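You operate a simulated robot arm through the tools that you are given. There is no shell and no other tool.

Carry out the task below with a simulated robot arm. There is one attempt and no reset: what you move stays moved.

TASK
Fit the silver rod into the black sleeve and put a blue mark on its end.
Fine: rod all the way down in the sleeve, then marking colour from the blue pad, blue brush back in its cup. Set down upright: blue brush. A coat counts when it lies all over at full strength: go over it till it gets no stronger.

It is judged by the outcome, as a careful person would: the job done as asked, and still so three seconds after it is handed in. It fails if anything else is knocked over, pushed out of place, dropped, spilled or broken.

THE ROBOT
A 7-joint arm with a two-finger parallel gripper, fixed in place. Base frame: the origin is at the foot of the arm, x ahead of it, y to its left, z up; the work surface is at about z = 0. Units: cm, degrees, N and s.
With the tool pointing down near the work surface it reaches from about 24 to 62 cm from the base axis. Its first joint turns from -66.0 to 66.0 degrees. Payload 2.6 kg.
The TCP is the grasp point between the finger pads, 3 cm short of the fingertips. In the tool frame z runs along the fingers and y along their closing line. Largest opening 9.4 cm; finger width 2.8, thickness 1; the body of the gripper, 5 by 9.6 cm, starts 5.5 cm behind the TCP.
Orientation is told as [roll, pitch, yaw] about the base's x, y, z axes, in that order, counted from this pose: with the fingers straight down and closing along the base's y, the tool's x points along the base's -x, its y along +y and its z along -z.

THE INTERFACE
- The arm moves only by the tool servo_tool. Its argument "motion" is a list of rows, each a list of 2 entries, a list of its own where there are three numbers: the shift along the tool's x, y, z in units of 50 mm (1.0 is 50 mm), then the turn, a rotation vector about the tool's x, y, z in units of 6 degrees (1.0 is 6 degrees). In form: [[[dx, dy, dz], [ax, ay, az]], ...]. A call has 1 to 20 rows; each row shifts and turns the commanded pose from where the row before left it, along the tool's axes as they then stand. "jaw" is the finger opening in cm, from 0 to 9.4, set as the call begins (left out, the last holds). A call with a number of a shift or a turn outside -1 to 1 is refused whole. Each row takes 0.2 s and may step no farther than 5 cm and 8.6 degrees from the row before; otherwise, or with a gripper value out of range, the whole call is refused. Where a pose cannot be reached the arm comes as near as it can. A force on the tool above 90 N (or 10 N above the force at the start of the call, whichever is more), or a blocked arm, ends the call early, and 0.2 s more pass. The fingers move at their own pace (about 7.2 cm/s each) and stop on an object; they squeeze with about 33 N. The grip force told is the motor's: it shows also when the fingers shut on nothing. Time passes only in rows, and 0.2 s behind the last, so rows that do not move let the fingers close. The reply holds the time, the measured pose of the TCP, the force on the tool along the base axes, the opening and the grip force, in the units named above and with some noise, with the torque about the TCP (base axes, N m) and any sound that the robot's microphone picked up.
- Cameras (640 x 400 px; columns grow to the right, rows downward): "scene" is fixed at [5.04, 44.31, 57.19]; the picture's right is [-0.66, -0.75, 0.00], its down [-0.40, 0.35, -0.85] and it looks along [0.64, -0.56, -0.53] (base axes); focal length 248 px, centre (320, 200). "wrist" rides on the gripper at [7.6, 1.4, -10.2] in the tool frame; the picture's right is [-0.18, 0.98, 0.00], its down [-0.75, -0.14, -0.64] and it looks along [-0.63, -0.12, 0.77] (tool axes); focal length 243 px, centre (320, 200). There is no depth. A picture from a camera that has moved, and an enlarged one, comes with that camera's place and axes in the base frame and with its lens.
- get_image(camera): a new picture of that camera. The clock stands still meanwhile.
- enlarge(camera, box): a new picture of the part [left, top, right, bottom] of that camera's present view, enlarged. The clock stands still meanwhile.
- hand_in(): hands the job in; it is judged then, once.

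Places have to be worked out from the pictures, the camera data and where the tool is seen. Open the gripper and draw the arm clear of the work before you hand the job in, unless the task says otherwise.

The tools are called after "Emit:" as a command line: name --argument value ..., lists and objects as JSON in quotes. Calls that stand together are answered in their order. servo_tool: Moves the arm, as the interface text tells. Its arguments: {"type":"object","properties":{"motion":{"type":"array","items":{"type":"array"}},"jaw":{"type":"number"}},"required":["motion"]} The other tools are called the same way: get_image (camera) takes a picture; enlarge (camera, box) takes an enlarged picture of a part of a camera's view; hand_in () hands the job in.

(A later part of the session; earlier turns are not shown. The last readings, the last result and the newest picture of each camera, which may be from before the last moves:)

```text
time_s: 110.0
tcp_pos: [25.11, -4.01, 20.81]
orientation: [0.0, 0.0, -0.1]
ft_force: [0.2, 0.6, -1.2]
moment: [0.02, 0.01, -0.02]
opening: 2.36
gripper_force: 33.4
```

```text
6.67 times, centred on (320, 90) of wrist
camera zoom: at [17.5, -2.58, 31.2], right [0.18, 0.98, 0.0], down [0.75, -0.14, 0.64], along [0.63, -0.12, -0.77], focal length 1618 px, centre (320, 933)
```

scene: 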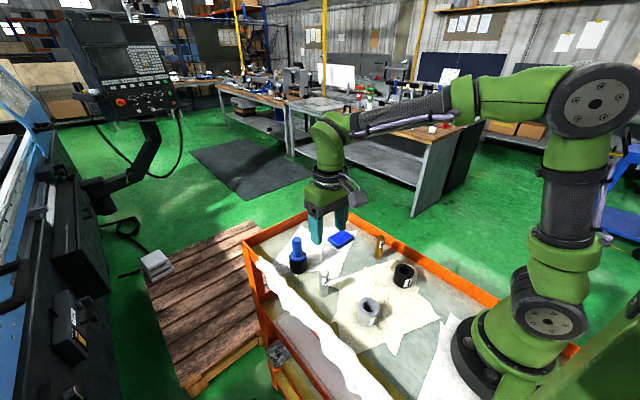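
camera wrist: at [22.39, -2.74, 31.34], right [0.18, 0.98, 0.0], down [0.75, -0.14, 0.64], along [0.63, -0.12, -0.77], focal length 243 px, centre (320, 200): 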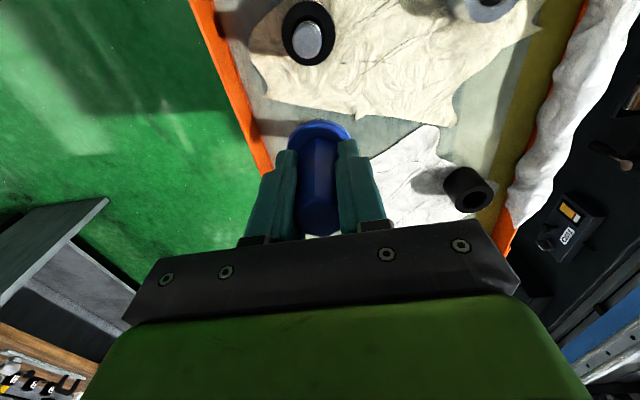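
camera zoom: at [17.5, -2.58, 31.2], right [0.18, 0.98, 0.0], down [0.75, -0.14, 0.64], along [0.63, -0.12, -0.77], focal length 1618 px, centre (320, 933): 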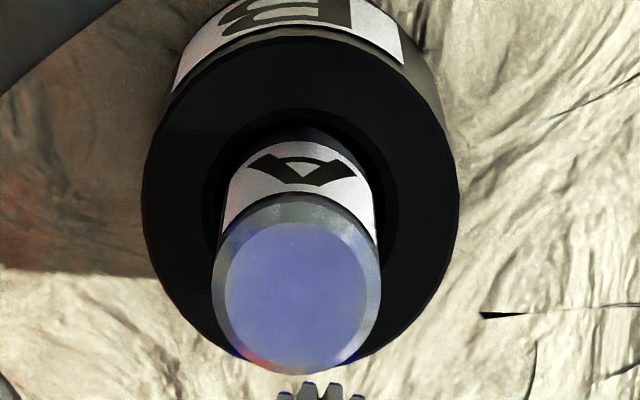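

The colour looks unchanged again. I'll move to the same viewpoint from which I photographed the bare face earlier, to compare it without the brush's reflection.

Emit:
servo_tool --motion '[[[-0.5, 0, 0], [0, 0, 0]], [[-0.5, 0, 0], [0, 0, 0]], [[0, 0, 0], [0, 0, 0]], [[0, 0, 0], [0, 0, 0]]]' --jaw 1.5

Emit:
enlarge --camera "wrist" --box '[280, 10, 340, 70]'

Emit:
enlarge --camera "scene" --box '[340, 215, 420, 275]'

```text
time_s: 111.0
tcp_pos: [30.07, -4.39, 20.63]
orientation: [0.1, 0.0, 0.0]
ft_force: [-0.1, 0.2, -0.4]
moment: [0.0, 0.0, 0.04]
opening: 2.34
gripper_force: 33.1
```

```text
6.67 times, centred on (310, 40) of wrist
camera zoom: at [22.5, -2.82, 31.06], right [0.18, 0.98, 0.0], down [0.75, -0.14, 0.64], along [0.63, -0.12, -0.77], focal length 1618 px, centre (387, 1267)
```

zoom: 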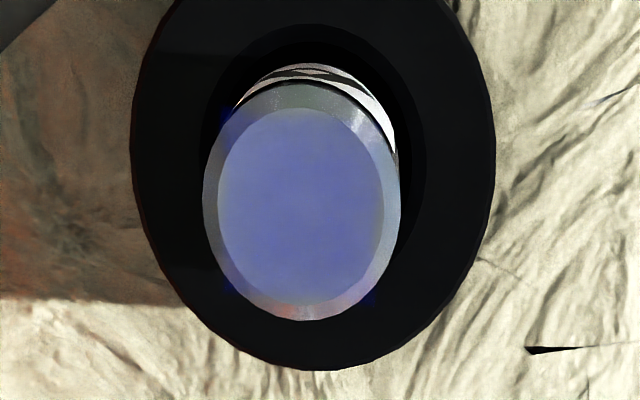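

```text
6.67 times, centred on (380, 245) of scene
camera zoom: at [5.04, 44.31, 57.19], right [-0.66, -0.75, 0.0], down [-0.4, 0.35, -0.85], along [0.64, -0.56, -0.53], focal length 1653 px, centre (-80, -100)
```

zoom: 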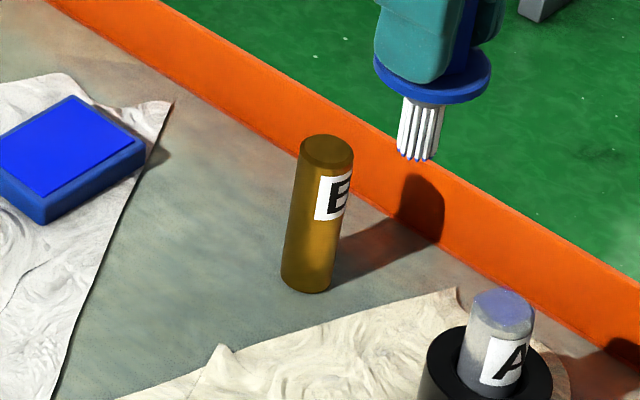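

I notice small blue specks at the corners of a square around the end face, so the coat may be a patch with its own strength. I'll enlarge those and the face as far as possible.

Emit:
enlarge --camera "wrist" --box '[296, 22, 328, 46]'

Emit:
enlarge --camera "wrist" --box '[296, 38, 328, 62]'

Emit:
enlarge --camera "scene" --box '[397, 254, 413, 266]'

```text
16.00 times, centred on (312, 34) of wrist
camera zoom: at [22.5, -2.82, 31.06], right [0.18, 0.98, 0.0], down [0.75, -0.14, 0.64], along [0.63, -0.12, -0.77], focal length 3882 px, centre (448, 2856)
```

zoom: 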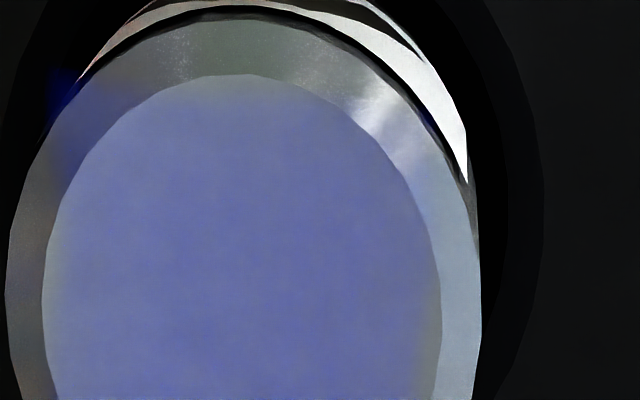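

```text
16.00 times, centred on (312, 50) of wrist
camera zoom: at [22.5, -2.82, 31.06], right [0.18, 0.98, 0.0], down [0.75, -0.14, 0.64], along [0.63, -0.12, -0.77], focal length 3882 px, centre (448, 2600)
```

zoom: 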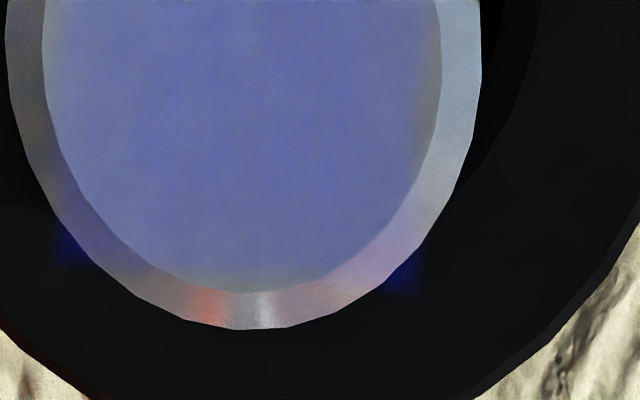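

```text
16.00 times, centred on (405, 260) of scene
camera zoom: at [5.04, 44.31, 57.19], right [-0.66, -0.75, 0.0], down [-0.4, 0.35, -0.85], along [0.64, -0.56, -0.53], focal length 3966 px, centre (-1040, -760)
```

zoom: 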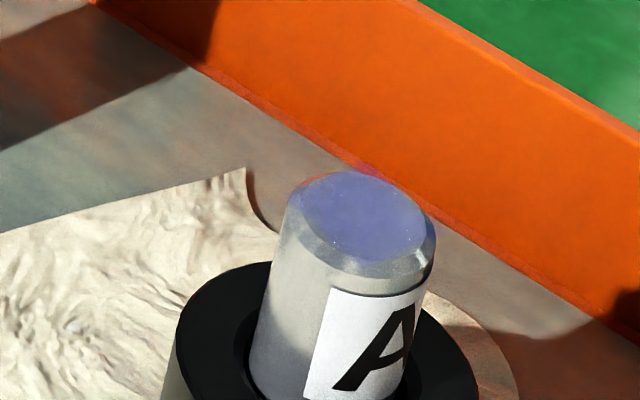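

The coat is an even translucent patch. To tell whether it is at full strength or the brush was short of ink, I'll re-ink thoroughly on a fresh part of the pad and go over it again.

Emit:
servo_tool --motion '[[[-0.6, -0.01, -0.1], [0, 0, 0]], [[-0.65, -0.01, -0.1], [0, 0, 0]], [[-0.65, -0.01, 0], [0, 0, 0]], [[-0.65, -0.01, 0], [0, 0, 0]], [[-0.65, -0.01, 0], [0, 0, 0]], [[-0.556, -0.007, 0], [0, 0, 0]], [[0, 0, 0.7], [0, 0, 0]], [[0, 0, 0.7], [0, 0, 0]], [[0, 0, 0.6], [0, 0, 0]], [[0, 0, 0.35], [0, 0, 0]], [[0, 0, 0], [0, 0, 0]], [[0, 0, 0], [0, 0, 0]]]' --jaw 1.5

Emit:
enlarge --camera "scene" --box '[335, 215, 375, 255]'

```text
time_s: 113.6
tcp_pos: [48.95, -4.31, 10.0]
orientation: [0.0, -0.1, 0.0]
ft_force: [-0.5, -0.5, -0.6]
moment: [0.01, -0.01, 0.01]
opening: 2.36
gripper_force: 33.0
```

```text
10.00 times, centred on (355, 235) of scene
camera zoom: at [5.04, 44.31, 57.19], right [-0.66, -0.75, 0.0], down [-0.4, 0.35, -0.85], along [0.64, -0.56, -0.53], focal length 2479 px, centre (-30, -150)
```

zoom: 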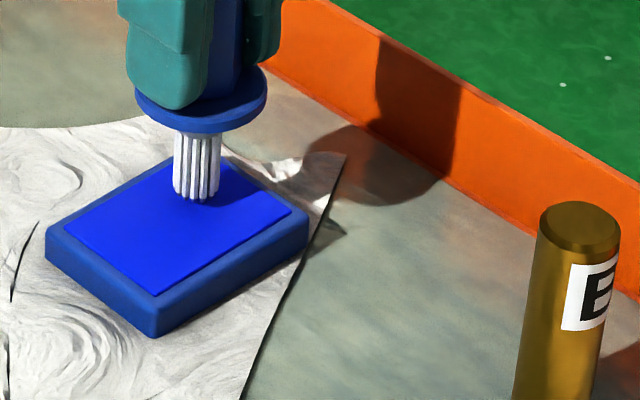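

The tip is about 0.6 cm above a fresh part of the pad. I'll lower 0.4 cm and then creep.

Emit:
servo_tool --motion '[[[0, 0, 0.05], [0, 0, 0]], [[0, 0, 0.03], [0, 0, 0]], [[0, 0, 0], [0, 0, 0]]]' --jaw 1.5

Emit:
servo_tool --motion '[[[0, 0, 0.02], [0, 0, 0]], [[0, 0, 0], [0, 0, 0]]]' --jaw 1.5

Emit:
servo_tool --motion '[[[0, 0, 0.015], [0, 0, 0]], [[0, 0, 0], [0, 0, 0]]]' --jaw 1.5

```text
time_s: 114.4
tcp_pos: [48.79, -4.45, 9.6]
orientation: [-0.1, 0.1, 0.0]
ft_force: [0.1, 0.1, -0.9]
moment: [-0.01, -0.02, -0.04]
opening: 2.35
gripper_force: 33.0
```

```text
time_s: 115.0
tcp_pos: [48.73, -4.56, 9.46]
orientation: [0.0, -0.1, 0.0]
ft_force: [-0.1, 0.5, -0.5]
moment: [0.03, 0.03, 0.0]
opening: 2.33
gripper_force: 33.2
```

```text
time_s: 115.6
tcp_pos: [48.91, -4.41, 9.45]
orientation: [0.0, -0.1, 0.1]
ft_force: [0.0, 0.6, -0.5]
moment: [-0.01, -0.01, -0.04]
opening: 2.34
gripper_force: 32.7
```

Still free; two more small steps down.

Emit:
servo_tool --motion '[[[0, 0, 0.015], [0, 0, 0]], [[0, 0, 0], [0, 0, 0]]]' --jaw 1.5

Emit:
servo_tool --motion '[[[0, 0, 0.01], [0, 0, 0]], [[0, 0, 0], [0, 0, 0]]]' --jaw 1.5

```text
time_s: 116.2
tcp_pos: [48.74, -4.36, 9.31]
orientation: [0.0, -0.1, 0.0]
ft_force: [1.6, 0.0, 0.3]
moment: [-0.02, 0.01, 0.0]
opening: 2.34
gripper_force: 32.9
```

```text
time_s: 116.8
tcp_pos: [48.88, -4.46, 9.38]
orientation: [0.0, -0.1, 0.1]
ft_force: [-4.1, -0.5, 13.5]
moment: [0.02, 0.29, 0.01]
opening: 2.35
gripper_force: 33.5
```

Contact at 13.5 N. I'll hold about 3.5 s to load fully, then lift high.

Emit:
servo_tool --motion '[[[0, 0, 0], [0, 0, 0]], [[0, 0, 0], [0, 0, 0]], [[0, 0, 0], [0, 0, 0]], [[0, 0, 0], [0, 0, 0]], [[0, 0, 0], [0, 0, 0]], [[0, 0, 0], [0, 0, 0]], [[0, 0, 0], [0, 0, 0]], [[0, 0, 0], [0, 0, 0]], [[0, 0, 0], [0, 0, 0]], [[0, 0, 0], [0, 0, 0]], [[0, 0, 0], [0, 0, 0]], [[0, 0, 0], [0, 0, 0]], [[0, 0, 0], [0, 0, 0]], [[0, 0, 0], [0, 0, 0]], [[0, 0, 0], [0, 0, 0]], [[0, 0, 0], [0, 0, 0]], [[0, 0, 0], [0, 0, 0]]]' --jaw 1.5

Emit:
servo_tool --motion '[[[0, 0, -0.2], [0, 0, 0]], [[0, 0, -0.4], [0, 0, 0]], [[0, 0, -0.6], [0, 0, 0]], [[0, 0, -0.6], [0, 0, 0]], [[0, 0, -0.6], [0, 0, 0]], [[0, 0, 0], [0, 0, 0]]]' --jaw 1.5

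Emit:
enlarge --camera "scene" --box '[340, 190, 364, 214]'

```text
time_s: 120.4
tcp_pos: [48.8, -4.41, 9.4]
orientation: [-0.1, -0.2, 0.0]
ft_force: [1.4, 0.4, 20.9]
moment: [0.04, -0.15, -0.02]
opening: 2.38
gripper_force: 33.0
```

```text
time_s: 121.8
tcp_pos: [48.54, -4.41, 21.37]
orientation: [0.0, 0.0, -0.1]
ft_force: [0.3, -0.1, 0.4]
moment: [0.04, 0.01, -0.01]
opening: 2.34
gripper_force: 33.1
```

```text
16.00 times, centred on (352, 202) of scene
camera zoom: at [5.04, 44.31, 57.19], right [-0.66, -0.75, 0.0], down [-0.4, 0.35, -0.85], along [0.64, -0.56, -0.53], focal length 3966 px, centre (-192, 168)
```

zoom: 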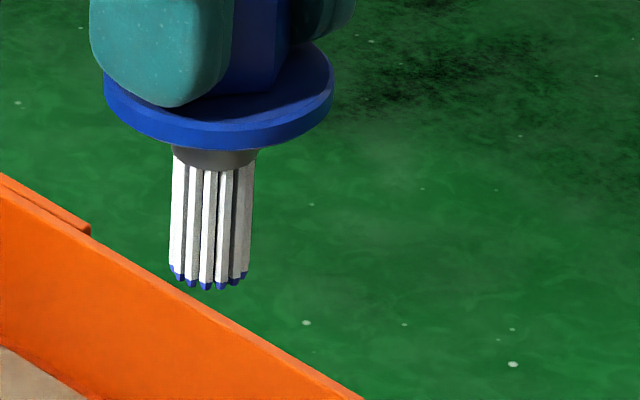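

The bristle ends are well inked. I'll carry the brush back over the rod's centre, about 1 cm above the face.

Emit:
servo_tool --motion '[[[0.6, 0, 0], [0, 0, 0]], [[0.7, 0, 0], [0, 0, 0]], [[0.7, 0, 0], [0, 0, 0]], [[0.7, 0, 0], [0, 0, 0]], [[0.7, 0, 0], [0, 0, 0]], [[0.7, -0.004, 0], [0, 0, 0]], [[0.656, -0.004, 0], [0, 0, 0]], [[0, 0, 0], [0, 0, 0]], [[0, 0, 0.4], [0, 0, 0]], [[0, 0, 0.4], [0, 0, 0]], [[0, 0, 0.1], [0, 0, 0]], [[0, 0, 0], [0, 0, 0]], [[0, 0, 0], [0, 0, 0]]]' --jaw 1.5

Emit:
enlarge --camera "wrist" --box '[300, 95, 340, 125]'

Emit:
enlarge --camera "scene" --box '[396, 250, 412, 266]'

```text
time_s: 124.6
tcp_pos: [25.13, -4.45, 16.9]
orientation: [0.0, -0.1, 0.0]
ft_force: [-0.1, 0.0, -0.1]
moment: [-0.05, 0.01, 0.01]
opening: 2.36
gripper_force: 33.2
```

```text
13.33 times, centred on (320, 110) of wrist
camera zoom: at [17.54, -2.96, 27.23], right [0.18, 0.98, 0.0], down [0.75, -0.14, 0.64], along [0.63, -0.12, -0.77], focal length 3235 px, centre (320, 1400)
```

zoom: 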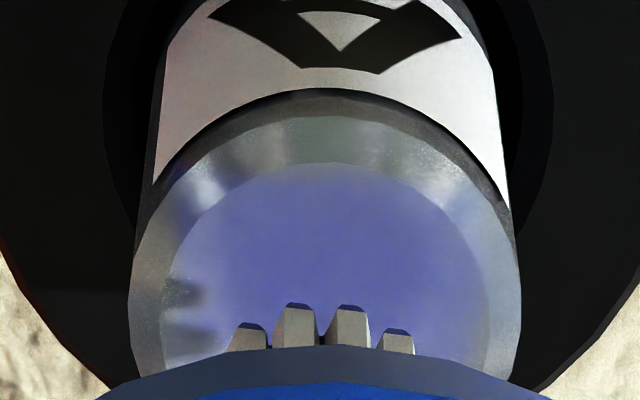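

```text
16.00 times, centred on (404, 258) of scene
camera zoom: at [5.04, 44.31, 57.19], right [-0.66, -0.75, 0.0], down [-0.4, 0.35, -0.85], along [0.64, -0.56, -0.53], focal length 3966 px, centre (-1024, -728)
```

zoom: 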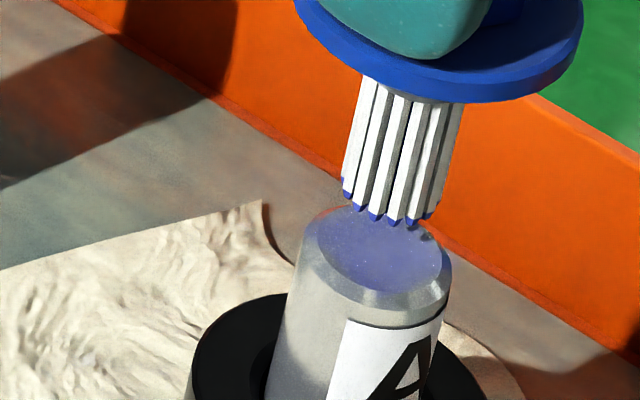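

The brush is centred in y and about 0.1 cm far in x. I'll trim, lower, and creep into contact for a longer press.

Emit:
servo_tool --motion '[[[0.016, 0, 0.06], [0, 0, 0]], [[0, 0, 0.08], [0, 0, 0]], [[0, 0, 0.03], [0, 0, 0]], [[0, 0, 0], [0, 0, 0]]]' --jaw 1.5

Emit:
servo_tool --motion '[[[0, 0, 0.015], [0, 0, 0]], [[0, 0, 0.01], [0, 0, 0]], [[0, 0, 0], [0, 0, 0]]]' --jaw 1.5

```text
time_s: 125.6
tcp_pos: [25.04, -4.57, 15.98]
orientation: [0.0, 0.0, -0.1]
ft_force: [0.1, 0.6, -1.6]
moment: [0.0, -0.01, -0.01]
opening: 2.35
gripper_force: 33.5
```

```text
time_s: 126.4
tcp_pos: [24.98, -4.3, 15.98]
orientation: [0.0, 0.0, 0.0]
ft_force: [0.2, 0.3, -0.1]
moment: [0.01, 0.01, -0.01]
opening: 2.33
gripper_force: 32.7
```

A little lower to reach contact.

Emit:
servo_tool --motion '[[[0, 0, 0.012], [0, 0, 0]], [[0, 0, 0], [0, 0, 0]]]' --jaw 1.5

Emit:
servo_tool --motion '[[[0, 0, 0.012], [0, 0, 0]], [[0, 0, 0], [0, 0, 0]]]' --jaw 1.5

```text
time_s: 127.0
tcp_pos: [24.85, -4.31, 15.83]
orientation: [0.0, 0.1, 0.0]
ft_force: [0.1, -0.1, -1.1]
moment: [0.02, -0.02, -0.02]
opening: 2.35
gripper_force: 32.6
```

```text
time_s: 127.6
tcp_pos: [25.08, -4.41, 15.73]
orientation: [0.0, -0.1, 0.0]
ft_force: [-0.4, 0.2, 5.3]
moment: [0.05, 0.01, -0.03]
opening: 2.32
gripper_force: 33.0
```

Light contact at 5 N. With this gentle force I'll make slow strokes of ±0.3 cm in y, watching that the force stays low.

Emit:
servo_tool --motion '[[[0, 0.02, 0], [0, 0, 0]], [[0, 0.02, 0], [0, 0, 0]], [[0, 0.02, 0], [0, 0, 0]], [[0, -0.02, 0], [0, 0, 0]], [[0, -0.02, 0], [0, 0, 0]], [[0, -0.02, 0], [0, 0, 0]], [[0, -0.02, 0], [0, 0, 0]], [[0, -0.02, 0], [0, 0, 0]], [[0, -0.02, 0], [0, 0, 0]], [[0, 0.02, 0], [0, 0, 0]], [[0, 0.02, 0], [0, 0, 0]], [[0, 0.02, 0], [0, 0, 0]]]' --jaw 1.5

Emit:
enlarge --camera "scene" --box '[396, 252, 412, 268]'

```text
time_s: 130.2
tcp_pos: [25.03, -4.52, 15.66]
orientation: [-0.1, 0.0, 0.0]
ft_force: [1.2, 2.3, 20.8]
moment: [0.2, -0.08, 0.01]
opening: 2.37
gripper_force: 33.0
```

```text
16.00 times, centred on (404, 260) of scene
camera zoom: at [5.03, 44.31, 57.19], right [-0.66, -0.75, 0.0], down [-0.4, 0.35, -0.85], along [0.64, -0.56, -0.53], focal length 3966 px, centre (-1024, -760)
```

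zoom: 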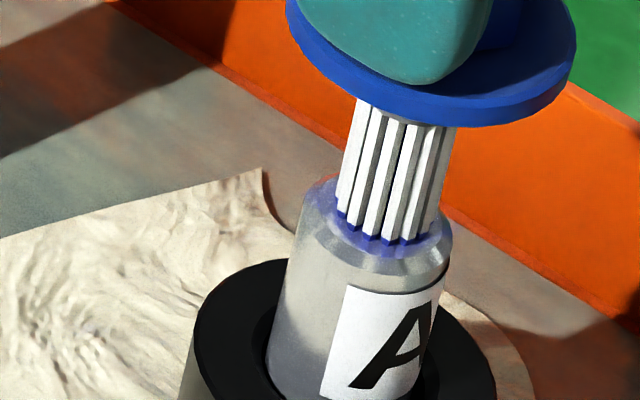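

The face looks bluer around the bristles now. I'll hold for a second, then lift away to the comparison viewpoint.

Emit:
servo_tool --motion '[[[0, 0, 0], [0, 0, 0]], [[0, 0, 0], [0, 0, 0]], [[0, 0, 0], [0, 0, 0]], [[0, 0, 0], [0, 0, 0]], [[0, 0, 0], [0, 0, 0]], [[0, 0, -0.1], [0, 0, 0]], [[0, 0, -0.4], [0, 0, 0]], [[0, 0, -0.5], [0, 0, 0]], [[-0.5, 0, 0], [0, 0, 0]], [[-0.5, 0, 0], [0, 0, 0]], [[0, 0, 0], [0, 0, 0]], [[0, 0, 0], [0, 0, 0]]]' --jaw 1.5

Emit:
enlarge --camera "wrist" --box '[280, 10, 340, 70]'

Emit:
enlarge --camera "scene" --box '[397, 254, 413, 266]'

```text
time_s: 132.8
tcp_pos: [29.72, -4.44, 20.87]
orientation: [0.0, 0.0, 0.0]
ft_force: [-0.5, -0.4, -1.0]
moment: [-0.02, 0.03, -0.03]
opening: 2.36
gripper_force: 32.6
```

```text
6.67 times, centred on (310, 40) of wrist
camera zoom: at [22.13, -3.02, 31.25], right [0.18, 0.98, 0.0], down [0.75, -0.14, 0.64], along [0.63, -0.12, -0.77], focal length 1618 px, centre (387, 1267)
```

zoom: 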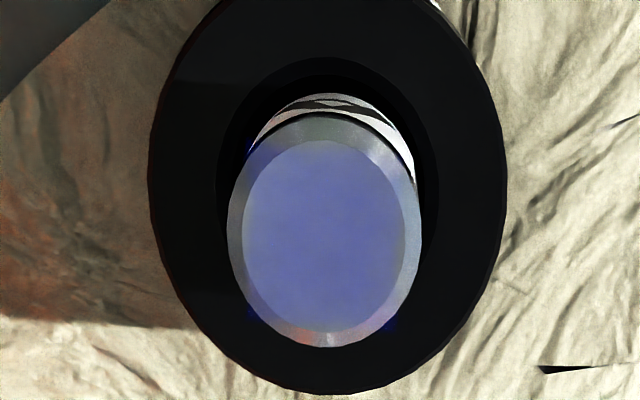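

```text
16.00 times, centred on (405, 260) of scene
camera zoom: at [5.04, 44.31, 57.19], right [-0.66, -0.75, 0.0], down [-0.4, 0.35, -0.85], along [0.64, -0.56, -0.53], focal length 3966 px, centre (-1040, -760)
```

zoom: 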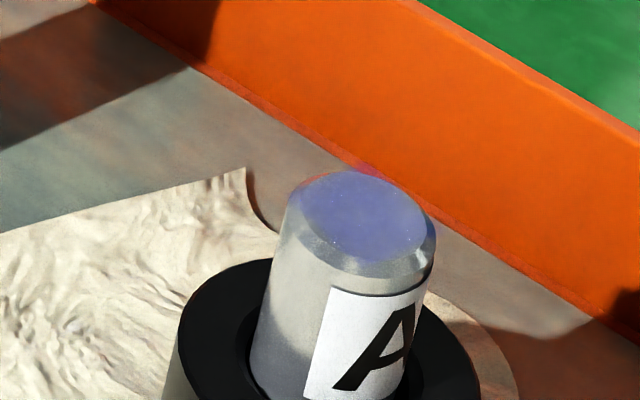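

The colour is unchanged after two re-inkings, long presses and strokes, so it seems saturated where I've touched. To be sure it lies all over, I'll dab the remaining sides of the face too, starting at the -x side.

Emit:
servo_tool --motion '[[[0.5, 0, 0], [0, 0, 0]], [[0.57, 0, 0], [0, 0, 0]], [[0, 0, 0.4], [0, 0, 0]], [[0, 0, 0.4], [0, 0, 0]], [[0, 0, 0.13], [0, 0, 0]], [[0, 0, 0], [0, 0, 0]], [[0, 0, 0.04], [0, 0, 0]], [[0, 0, 0.03], [0, 0, 0]], [[0, 0, 0], [0, 0, 0]], [[0, 0, 0], [0, 0, 0]]]' --jaw 1.5

Emit:
enlarge --camera "wrist" --box '[300, 95, 340, 125]'

Emit:
enlarge --camera "scene" --box '[396, 252, 412, 268]'

```text
time_s: 135.0
tcp_pos: [24.62, -4.38, 15.61]
orientation: [0.2, -0.1, 0.1]
ft_force: [-4.5, 0.7, 28.3]
moment: [0.06, 0.27, 0.03]
opening: 2.33
gripper_force: 32.8
```

```text
13.33 times, centred on (320, 110) of wrist
camera zoom: at [16.91, -2.92, 26.01], right [0.18, 0.98, 0.0], down [0.75, -0.14, 0.64], along [0.63, -0.12, -0.77], focal length 3235 px, centre (320, 1400)
```

zoom: 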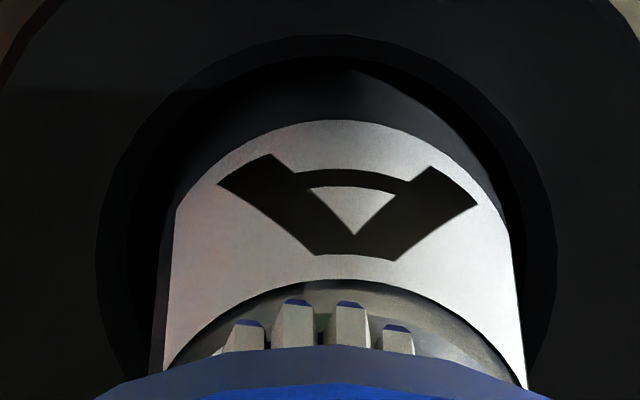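

```text
16.00 times, centred on (404, 260) of scene
camera zoom: at [5.03, 44.31, 57.19], right [-0.66, -0.75, 0.0], down [-0.4, 0.35, -0.85], along [0.64, -0.56, -0.53], focal length 3966 px, centre (-1024, -760)
```

zoom: 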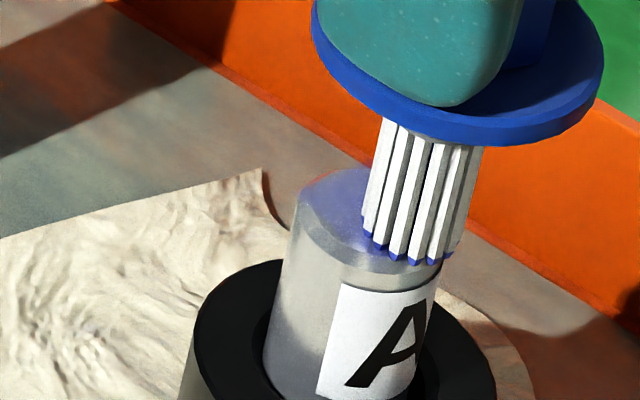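

The bristles reach over the -x edge with 28 N; that side is covered. I'll lift and dab the (-x, -y) side next.

Emit:
servo_tool --motion '[[[0, 0, 0], [0, 0, 0]], [[0, 0, -0.07], [0, 0, 0]], [[-0.05, -0.05, 0], [0, 0, 0]], [[0, 0, 0.04], [0, 0, 0]], [[0, 0, 0.025], [0, 0, 0]], [[0, 0, 0], [0, 0, 0]], [[0, 0, 0], [0, 0, 0]], [[0, 0, 0], [0, 0, 0]], [[0, 0, 0], [0, 0, 0]], [[0, 0, 0], [0, 0, 0]]]' --jaw 1.5

Emit:
enlarge --camera "wrist" --box '[300, 95, 340, 125]'

```text
time_s: 137.2
tcp_pos: [24.88, -4.67, 15.7]
orientation: [-0.1, 0.1, 0.0]
ft_force: [0.0, -0.6, 2.5]
moment: [-0.02, 0.02, 0.0]
opening: 2.33
gripper_force: 33.4
```

```text
13.33 times, centred on (320, 110) of wrist
camera zoom: at [17.24, -3.17, 26.03], right [0.18, 0.98, 0.0], down [0.75, -0.14, 0.64], along [0.63, -0.12, -0.77], focal length 3235 px, centre (320, 1400)
```

zoom: 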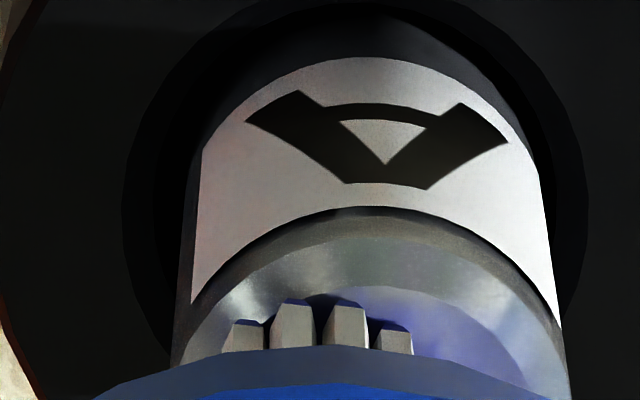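

The offset is as intended, with light contact. I'll press slightly more and hold, then step to the (+x, -y) side.

Emit:
servo_tool --motion '[[[0, 0, 0.012], [0, 0, 0]], [[0, 0, 0], [0, 0, 0]], [[0, 0, 0], [0, 0, 0]], [[0, 0, 0], [0, 0, 0]], [[0, 0, 0], [0, 0, 0]]]' --jaw 1.5

Emit:
servo_tool --motion '[[[0, 0, -0.07], [0, 0, 0]], [[-0.07, 0, 0], [0, 0, 0]], [[0, 0, 0.04], [0, 0, 0]], [[0, 0, 0.03], [0, 0, 0]], [[0, 0, 0], [0, 0, 0]], [[0, 0, 0], [0, 0, 0]], [[0, 0, 0], [0, 0, 0]], [[0, 0, 0], [0, 0, 0]]]' --jaw 1.5

Emit:
enlarge --camera "wrist" --box '[300, 95, 340, 125]'

```text
time_s: 138.4
tcp_pos: [24.87, -4.7, 15.64]
orientation: [0.0, 0.0, -0.1]
ft_force: [-1.1, 0.2, 3.1]
moment: [0.01, -0.02, -0.02]
opening: 2.32
gripper_force: 33.5
```

```text
time_s: 140.2
tcp_pos: [25.2, -4.5, 15.64]
orientation: [0.0, -0.2, -0.1]
ft_force: [-1.2, -0.6, 12.8]
moment: [-0.02, 0.01, 0.0]
opening: 2.33
gripper_force: 33.1
```

```text
13.33 times, centred on (320, 110) of wrist
camera zoom: at [17.58, -3.2, 26.0], right [0.18, 0.98, 0.0], down [0.75, -0.14, 0.64], along [0.63, -0.12, -0.77], focal length 3235 px, centre (320, 1400)
```

zoom: 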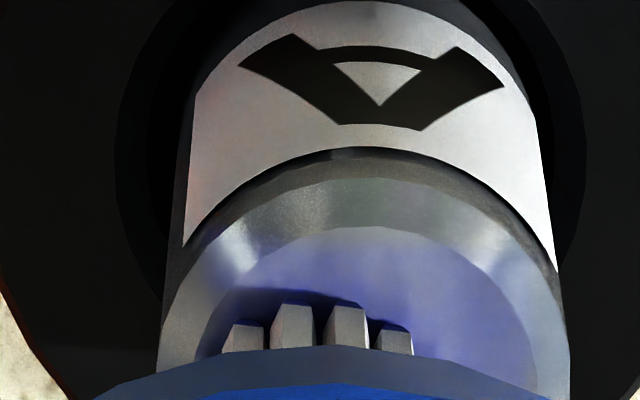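

Contact of 13 N on the -y side. I'll hold, then dab the (+x, -y) and (-x, +y) sides in turn.

Emit:
servo_tool --motion '[[[0, 0, 0], [0, 0, 0]], [[0, 0, 0], [0, 0, 0]], [[0, 0, -0.07], [0, 0, 0]], [[-0.05, 0.01, 0], [0, 0, 0]], [[0, 0, 0.04], [0, 0, 0]], [[0, 0, 0.03], [0, 0, 0]], [[0, 0, 0], [0, 0, 0]], [[0, 0, 0], [0, 0, 0]], [[0, 0, 0], [0, 0, 0]], [[0, 0, 0], [0, 0, 0]]]' --jaw 1.5

Emit:
servo_tool --motion '[[[0, 0, 0], [0, 0, 0]], [[0, 0, -0.07], [0, 0, 0]], [[0.1, 0.05, 0], [0, 0, 0]], [[0, 0.05, 0], [0, 0, 0]], [[0, 0, 0.04], [0, 0, 0]], [[0, 0, 0.03], [0, 0, 0]], [[0, 0, 0], [0, 0, 0]], [[0, 0, 0], [0, 0, 0]], [[0, 0, 0], [0, 0, 0]], [[0, 0, 0], [0, 0, 0]]]' --jaw 1.5

Emit:
enlarge --camera "wrist" --box '[300, 95, 340, 125]'

Emit:
enlarge --camera "scene" --box '[396, 252, 412, 268]'

```text
time_s: 142.4
tcp_pos: [25.39, -4.62, 15.62]
orientation: [0.0, -0.1, 0.0]
ft_force: [-1.0, 0.0, 2.7]
moment: [0.04, 0.01, -0.01]
opening: 2.33
gripper_force: 33.4
```

```text
time_s: 144.6
tcp_pos: [24.99, -4.13, 15.74]
orientation: [0.0, 0.0, 0.0]
ft_force: [0.1, 0.3, -1.3]
moment: [0.03, 0.0, -0.02]
opening: 2.33
gripper_force: 32.9
```

```text
13.33 times, centred on (320, 110) of wrist
camera zoom: at [17.41, -2.66, 26.06], right [0.18, 0.98, 0.0], down [0.75, -0.14, 0.64], along [0.63, -0.12, -0.77], focal length 3235 px, centre (320, 1400)
```

zoom: 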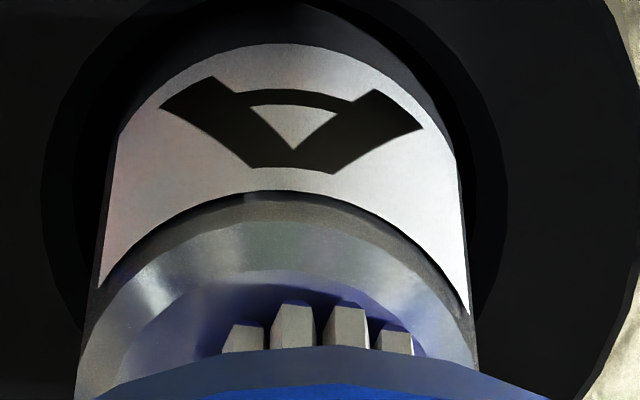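

```text
16.00 times, centred on (404, 260) of scene
camera zoom: at [5.04, 44.31, 57.19], right [-0.66, -0.75, 0.0], down [-0.4, 0.35, -0.85], along [0.64, -0.56, -0.53], focal length 3966 px, centre (-1024, -760)
```

zoom: 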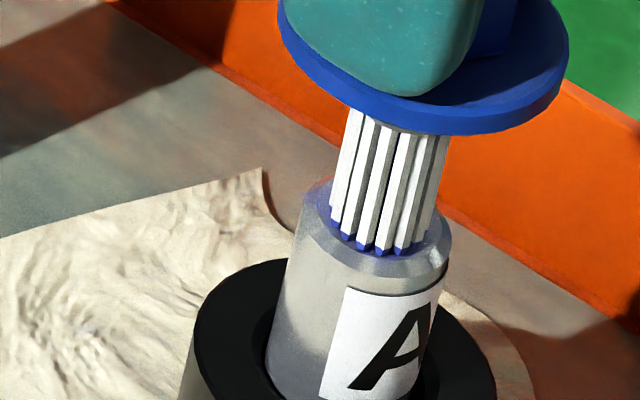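

The tips hover just over the face at the (+y, -x) side. I'll press 0.08 cm further, hold about 2 s, then lift to the comparison viewpoint.

Emit:
servo_tool --motion '[[[0, 0, 0.018], [0, 0, 0]], [[0, 0, 0], [0, 0, 0]], [[0, 0, 0], [0, 0, 0]], [[0, 0, 0], [0, 0, 0]], [[0, 0, 0], [0, 0, 0]], [[0, 0, 0], [0, 0, 0]], [[0, 0, 0], [0, 0, 0]], [[0, 0, 0], [0, 0, 0]], [[0, 0, 0], [0, 0, 0]]]' --jaw 1.5

Emit:
servo_tool --motion '[[[0, 0, -0.1], [0, 0, 0]], [[0, 0, -0.4], [0, 0, 0]], [[0, 0, -0.5], [0, 0, 0]], [[-0.5, -0.02, 0], [0, 0, 0]], [[-0.5, -0.02, 0], [0, 0, 0]], [[0, 0, 0], [0, 0, 0]], [[0, 0, 0], [0, 0, 0]]]' --jaw 1.5

Emit:
enlarge --camera "wrist" --box '[280, 10, 340, 70]'

Emit:
enlarge --camera "scene" --box '[397, 254, 413, 266]'

```text
time_s: 146.6
tcp_pos: [24.92, -4.13, 15.66]
orientation: [0.0, -0.1, 0.1]
ft_force: [-0.2, 0.8, 21.7]
moment: [-0.01, -0.04, 0.02]
opening: 2.33
gripper_force: 33.1
```

```text
time_s: 148.2
tcp_pos: [30.1, -4.3, 20.64]
orientation: [-0.1, -0.1, 0.0]
ft_force: [-0.3, -0.2, 0.6]
moment: [0.04, 0.03, 0.0]
opening: 2.34
gripper_force: 33.2
```

```text
6.67 times, centred on (310, 40) of wrist
camera zoom: at [22.39, -2.85, 30.89], right [0.18, 0.98, 0.0], down [0.75, -0.14, 0.64], along [0.63, -0.12, -0.77], focal length 1618 px, centre (387, 1267)
```

zoom: 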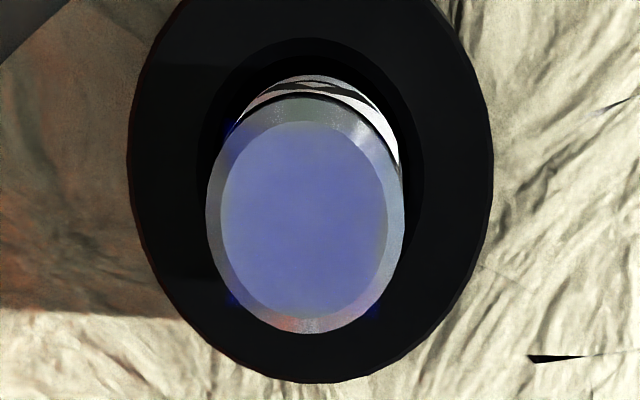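

```text
16.00 times, centred on (405, 260) of scene
camera zoom: at [5.04, 44.31, 57.19], right [-0.66, -0.75, 0.0], down [-0.4, 0.35, -0.85], along [0.64, -0.56, -0.53], focal length 3966 px, centre (-1040, -760)
```

zoom: 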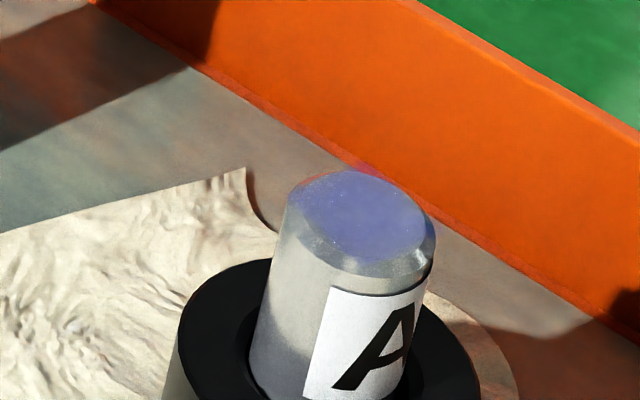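

Judging by how the translucent patch blends over both grey and black, the coat is only at partial strength. My firmest press gave the visible jump, so I'll test whether firmer pressure builds it up; back to the centre, just above contact.

Emit:
servo_tool --motion '[[[0.5, 0, 0], [0, 0, 0]], [[0.48, 0, 0], [0, 0, 0]], [[0, 0, 0.4], [0, 0, 0]], [[0, 0, 0.4], [0, 0, 0]], [[0, 0, 0.15], [0, 0, 0]], [[0, 0, 0], [0, 0, 0]], [[0, 0, 0.03], [0, 0, 0]], [[0, 0, 0], [0, 0, 0]]]' --jaw 1.5

Emit:
enlarge --camera "wrist" --box '[300, 95, 340, 125]'

Emit:
enlarge --camera "scene" --box '[396, 252, 412, 268]'

```text
time_s: 150.0
tcp_pos: [25.04, -4.26, 15.69]
orientation: [0.0, 0.0, 0.0]
ft_force: [0.0, -0.4, -0.4]
moment: [0.03, -0.02, -0.03]
opening: 2.33
gripper_force: 33.2
```

```text
13.33 times, centred on (320, 110) of wrist
camera zoom: at [17.49, -2.76, 26.02], right [0.18, 0.98, 0.0], down [0.75, -0.14, 0.64], along [0.63, -0.12, -0.77], focal length 3235 px, centre (320, 1400)
```

zoom: 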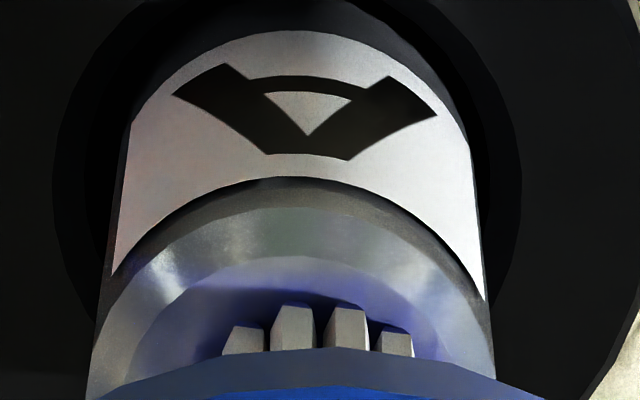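

```text
16.00 times, centred on (404, 260) of scene
camera zoom: at [5.04, 44.31, 57.19], right [-0.66, -0.75, 0.0], down [-0.4, 0.35, -0.85], along [0.64, -0.56, -0.53], focal length 3966 px, centre (-1024, -760)
```

zoom: 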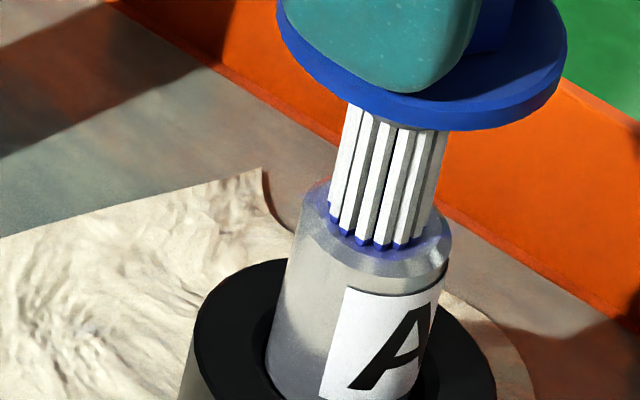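

Well centred. I'll trim y slightly and press in two steps toward about 40 N.

Emit:
servo_tool --motion '[[[0, -0.02, 0.01], [0, 0, 0]], [[0, 0, 0.01], [0, 0, 0]], [[0, 0, 0], [0, 0, 0]]]' --jaw 1.5

Emit:
servo_tool --motion '[[[0, 0, 0.01], [0, 0, 0]], [[0, 0, 0], [0, 0, 0]]]' --jaw 1.5

```text
time_s: 150.8
tcp_pos: [25.19, -4.27, 15.65]
orientation: [-0.1, -0.1, 0.1]
ft_force: [-1.8, 2.6, 20.5]
moment: [0.29, 0.03, 0.01]
opening: 2.34
gripper_force: 32.7
```

```text
time_s: 151.4
tcp_pos: [25.13, -4.26, 15.65]
orientation: [-0.1, -0.2, 0.0]
ft_force: [-2.8, 4.9, 37.2]
moment: [0.41, 0.16, 0.0]
opening: 2.35
gripper_force: 32.7
```

Now 37 N. I'll hold for 2 s, then lift to look.

Emit:
servo_tool --motion '[[[0, 0, 0], [0, 0, 0]], [[0, 0, 0], [0, 0, 0]], [[0, 0, 0], [0, 0, 0]], [[0, 0, 0], [0, 0, 0]], [[0, 0, 0], [0, 0, 0]], [[0, 0, 0], [0, 0, 0]], [[0, 0, 0], [0, 0, 0]], [[0, 0, 0], [0, 0, 0]], [[0, 0, 0], [0, 0, 0]]]' --jaw 1.5

Emit:
servo_tool --motion '[[[0, 0, -0.1], [0, 0, 0]], [[0, 0, -0.4], [0, 0, 0]], [[0, 0, -0.5], [0, 0, 0]], [[-0.5, 0, 0], [0, 0, 0]], [[-0.5, 0, 0], [0, 0, 0]], [[0, 0, 0], [0, 0, 0]], [[0, 0, 0], [0, 0, 0]]]' --jaw 1.5

Emit:
enlarge --camera "wrist" --box '[280, 10, 340, 70]'

Emit:
enlarge --camera "scene" --box '[397, 254, 413, 266]'

```text
time_s: 153.4
tcp_pos: [25.2, -4.35, 15.65]
orientation: [0.0, -0.2, 0.0]
ft_force: [-1.3, 4.0, 37.3]
moment: [0.33, 0.04, 0.01]
opening: 2.34
gripper_force: 33.2
```

```text
time_s: 155.0
tcp_pos: [30.35, -4.41, 20.28]
orientation: [0.0, -0.1, 0.0]
ft_force: [0.5, -0.2, -1.4]
moment: [0.04, -0.03, 0.01]
opening: 2.35
gripper_force: 32.4
```

```text
6.67 times, centred on (310, 40) of wrist
camera zoom: at [22.62, -2.99, 30.74], right [0.18, 0.98, 0.0], down [0.75, -0.14, 0.64], along [0.63, -0.12, -0.77], focal length 1618 px, centre (387, 1267)
```

zoom: 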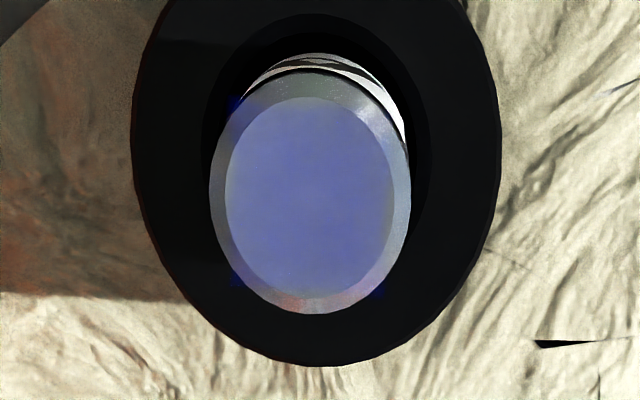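

```text
16.00 times, centred on (405, 260) of scene
camera zoom: at [5.04, 44.31, 57.19], right [-0.66, -0.75, 0.0], down [-0.4, 0.35, -0.85], along [0.64, -0.56, -0.53], focal length 3966 px, centre (-1040, -760)
```

zoom: 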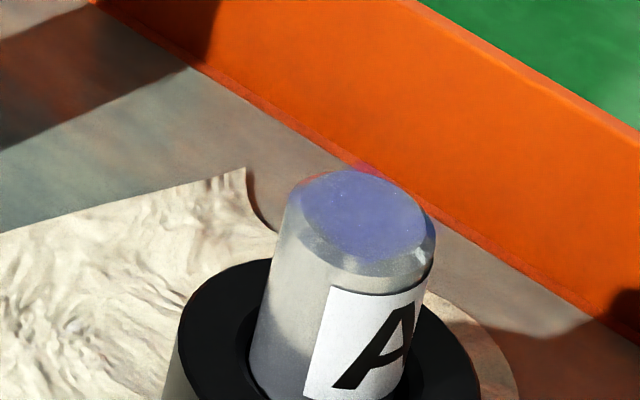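

Firmer pressure makes no difference either. My off-centre dabs were mostly short or light, so I'll now go round the edge with longer, firm dabs (about 3 s each), beginning at (+0.33, +0.33).

Emit:
servo_tool --motion '[[[0.5, 0, 0], [0, 0, 0]], [[0.434, 0.066, 0], [0, 0, 0]], [[0, 0, 0.4], [0, 0, 0]], [[0, 0, 0.4], [0, 0, 0]], [[0, 0, 0.13], [0, 0, 0]], [[0, 0, 0], [0, 0, 0]], [[0, 0, 0.04], [0, 0, 0]], [[0, 0, 0.02], [0, 0, 0]], [[0, 0, 0], [0, 0, 0]]]' --jaw 1.5

Emit:
enlarge --camera "wrist" --box '[300, 95, 340, 125]'

Emit:
enlarge --camera "scene" --box '[396, 252, 412, 268]'

```text
time_s: 157.0
tcp_pos: [25.41, -4.17, 15.7]
orientation: [0.0, -0.1, -0.1]
ft_force: [-1.1, -0.7, 12.9]
moment: [-0.11, 0.04, 0.01]
opening: 2.35
gripper_force: 33.1
```

```text
13.33 times, centred on (320, 110) of wrist
camera zoom: at [17.84, -2.6, 25.95], right [0.18, 0.98, 0.0], down [0.75, -0.14, 0.64], along [0.63, -0.12, -0.77], focal length 3235 px, centre (320, 1400)
```

zoom: 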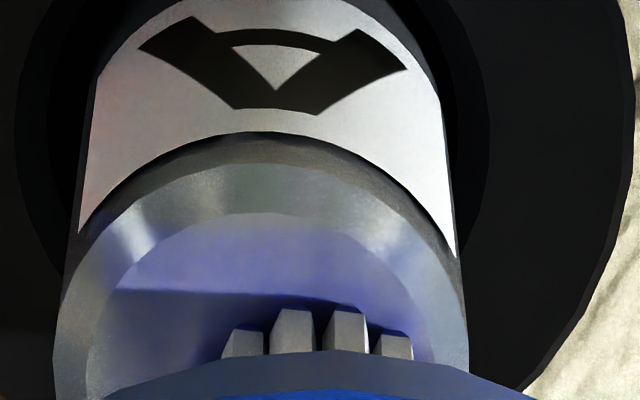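

```text
16.00 times, centred on (404, 260) of scene
camera zoom: at [5.04, 44.31, 57.19], right [-0.66, -0.75, 0.0], down [-0.4, 0.35, -0.85], along [0.64, -0.56, -0.53], focal length 3966 px, centre (-1024, -760)
```

zoom: 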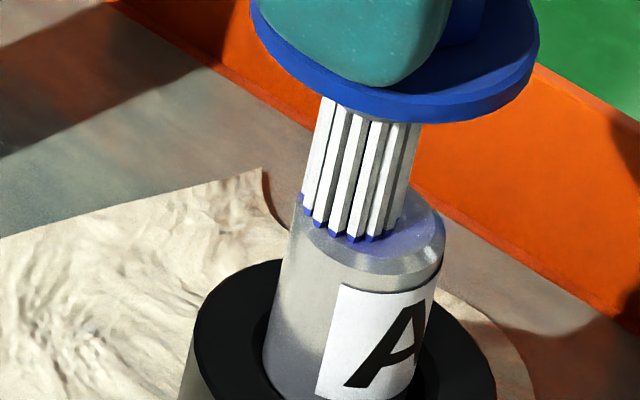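

This is the (+0.3, +0.33) position with 13 N. I'll press slightly more and hold 3 s.

Emit:
servo_tool --motion '[[[0, 0, 0.005], [0, 0, 0]], [[0, 0, 0], [0, 0, 0]], [[0, 0, 0], [0, 0, 0]], [[0, 0, 0], [0, 0, 0]], [[0, 0, 0], [0, 0, 0]], [[0, 0, 0], [0, 0, 0]], [[0, 0, 0], [0, 0, 0]], [[0, 0, 0], [0, 0, 0]], [[0, 0, 0], [0, 0, 0]], [[0, 0, 0], [0, 0, 0]], [[0, 0, 0], [0, 0, 0]], [[0, 0, 0], [0, 0, 0]], [[0, 0, 0], [0, 0, 0]], [[0, 0, 0], [0, 0, 0]]]' --jaw 1.5

Emit:
servo_tool --motion '[[[0, 0, -0.07], [0, 0, 0]], [[0.1, 0, 0], [0, 0, 0]], [[0.02, 0, 0], [0, 0, 0]], [[0, 0, 0.04], [0, 0, 0]], [[0, 0, 0.025], [0, 0, 0]], [[0, 0, 0], [0, 0, 0]]]' --jaw 1.5

Emit:
enlarge --camera "wrist" --box '[300, 95, 340, 125]'

```text
time_s: 160.0
tcp_pos: [25.4, -4.12, 15.56]
orientation: [0.0, 0.0, 0.1]
ft_force: [0.1, -0.6, 13.3]
moment: [-0.09, -0.08, 0.0]
opening: 2.33
gripper_force: 33.0
```

```text
time_s: 161.4
tcp_pos: [24.78, -4.1, 15.59]
orientation: [0.1, -0.2, 0.0]
ft_force: [-2.4, 0.9, 21.5]
moment: [0.09, 0.15, 0.0]
opening: 2.32
gripper_force: 32.9
```

```text
13.33 times, centred on (320, 110) of wrist
camera zoom: at [17.14, -2.58, 25.95], right [0.18, 0.98, 0.0], down [0.75, -0.14, 0.64], along [0.63, -0.12, -0.76], focal length 3235 px, centre (320, 1400)
```

zoom: 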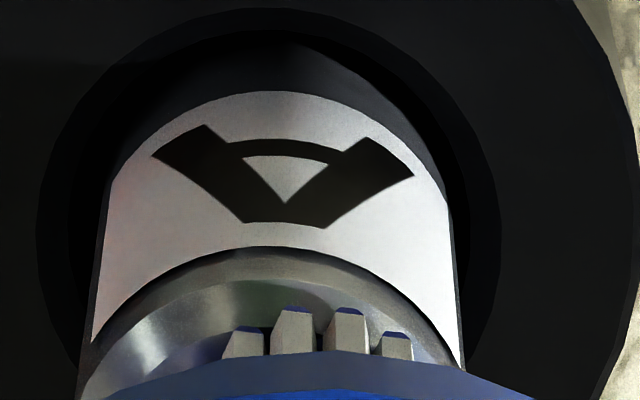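

This is the (-0.3, +0.27) position at 21 N. I'll hold about 2.6 s, then move to (-0.3, -0.3).

Emit:
servo_tool --motion '[[[0, 0, 0], [0, 0, 0]], [[0, 0, 0], [0, 0, 0]], [[0, 0, 0], [0, 0, 0]], [[0, 0, 0], [0, 0, 0]], [[0, 0, 0], [0, 0, 0]], [[0, 0, 0], [0, 0, 0]], [[0, 0, 0], [0, 0, 0]], [[0, 0, 0], [0, 0, 0]], [[0, 0, 0], [0, 0, 0]], [[0, 0, 0], [0, 0, 0]], [[0, 0, 0], [0, 0, 0]], [[0, 0, 0], [0, 0, 0]]]' --jaw 1.5

Emit:
servo_tool --motion '[[[0, 0, -0.07], [0, 0, 0]], [[0, -0.06, 0], [0, 0, 0]], [[-0.01, -0.06, 0], [0, 0, 0]], [[0, 0, 0.04], [0, 0, 0]], [[0, 0, 0.03], [0, 0, 0]], [[0, 0, 0], [0, 0, 0]]]' --jaw 1.5

Emit:
enlarge --camera "wrist" --box '[300, 95, 340, 125]'

```text
time_s: 164.0
tcp_pos: [24.81, -4.12, 15.71]
orientation: [0.0, -0.2, 0.0]
ft_force: [-1.6, 0.5, 32.0]
moment: [0.1, 0.03, 0.0]
opening: 2.35
gripper_force: 32.6
```

```text
time_s: 165.4
tcp_pos: [24.82, -4.84, 15.59]
orientation: [0.0, -0.1, -0.1]
ft_force: [-2.0, 1.0, 16.4]
moment: [0.14, 0.06, 0.01]
opening: 2.33
gripper_force: 32.8
```

```text
13.33 times, centred on (320, 110) of wrist
camera zoom: at [17.21, -3.32, 25.95], right [0.18, 0.98, 0.0], down [0.75, -0.14, 0.64], along [0.63, -0.12, -0.77], focal length 3235 px, centre (320, 1400)
```

zoom: 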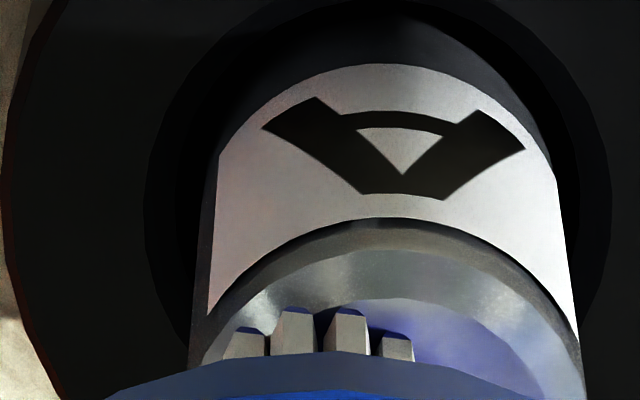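

Good, this is about (-0.2, -0.35) at 16 N. I'll hold about 2.6 s, then move to (+0.3, -0.3).

Emit:
servo_tool --motion '[[[0, 0, 0], [0, 0, 0]], [[0, 0, 0], [0, 0, 0]], [[0, 0, 0], [0, 0, 0]], [[0, 0, 0], [0, 0, 0]], [[0, 0, 0], [0, 0, 0]], [[0, 0, 0], [0, 0, 0]], [[0, 0, 0], [0, 0, 0]], [[0, 0, 0], [0, 0, 0]], [[0, 0, 0], [0, 0, 0]], [[0, 0, 0], [0, 0, 0]], [[0, 0, 0], [0, 0, 0]], [[0, 0, 0], [0, 0, 0]]]' --jaw 1.5

Emit:
servo_tool --motion '[[[0, 0, -0.07], [0, 0, 0]], [[-0.06, 0, 0], [0, 0, 0]], [[-0.05, 0.01, 0], [0, 0, 0]], [[0, 0, 0.04], [0, 0, 0]], [[0, 0, 0.03], [0, 0, 0]], [[0, 0, 0], [0, 0, 0]]]' --jaw 1.5

Emit:
enlarge --camera "wrist" --box '[300, 95, 340, 125]'

```text
time_s: 168.0
tcp_pos: [24.9, -4.72, 15.65]
orientation: [0.0, -0.1, 0.0]
ft_force: [-1.0, 0.3, 29.6]
moment: [0.07, 0.02, 0.0]
opening: 2.34
gripper_force: 33.2
```

```text
time_s: 169.4
tcp_pos: [25.33, -4.57, 15.59]
orientation: [-0.1, 0.0, 0.0]
ft_force: [-0.5, 0.2, 0.7]
moment: [-0.01, 0.02, 0.0]
opening: 2.35
gripper_force: 32.9
```

```text
13.33 times, centred on (320, 110) of wrist
camera zoom: at [17.87, -3.18, 25.98], right [0.18, 0.98, 0.0], down [0.75, -0.14, 0.64], along [0.63, -0.12, -0.77], focal length 3235 px, centre (320, 1400)
```

zoom: 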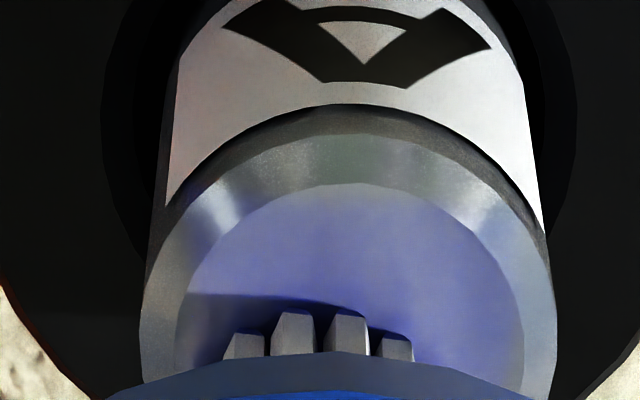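

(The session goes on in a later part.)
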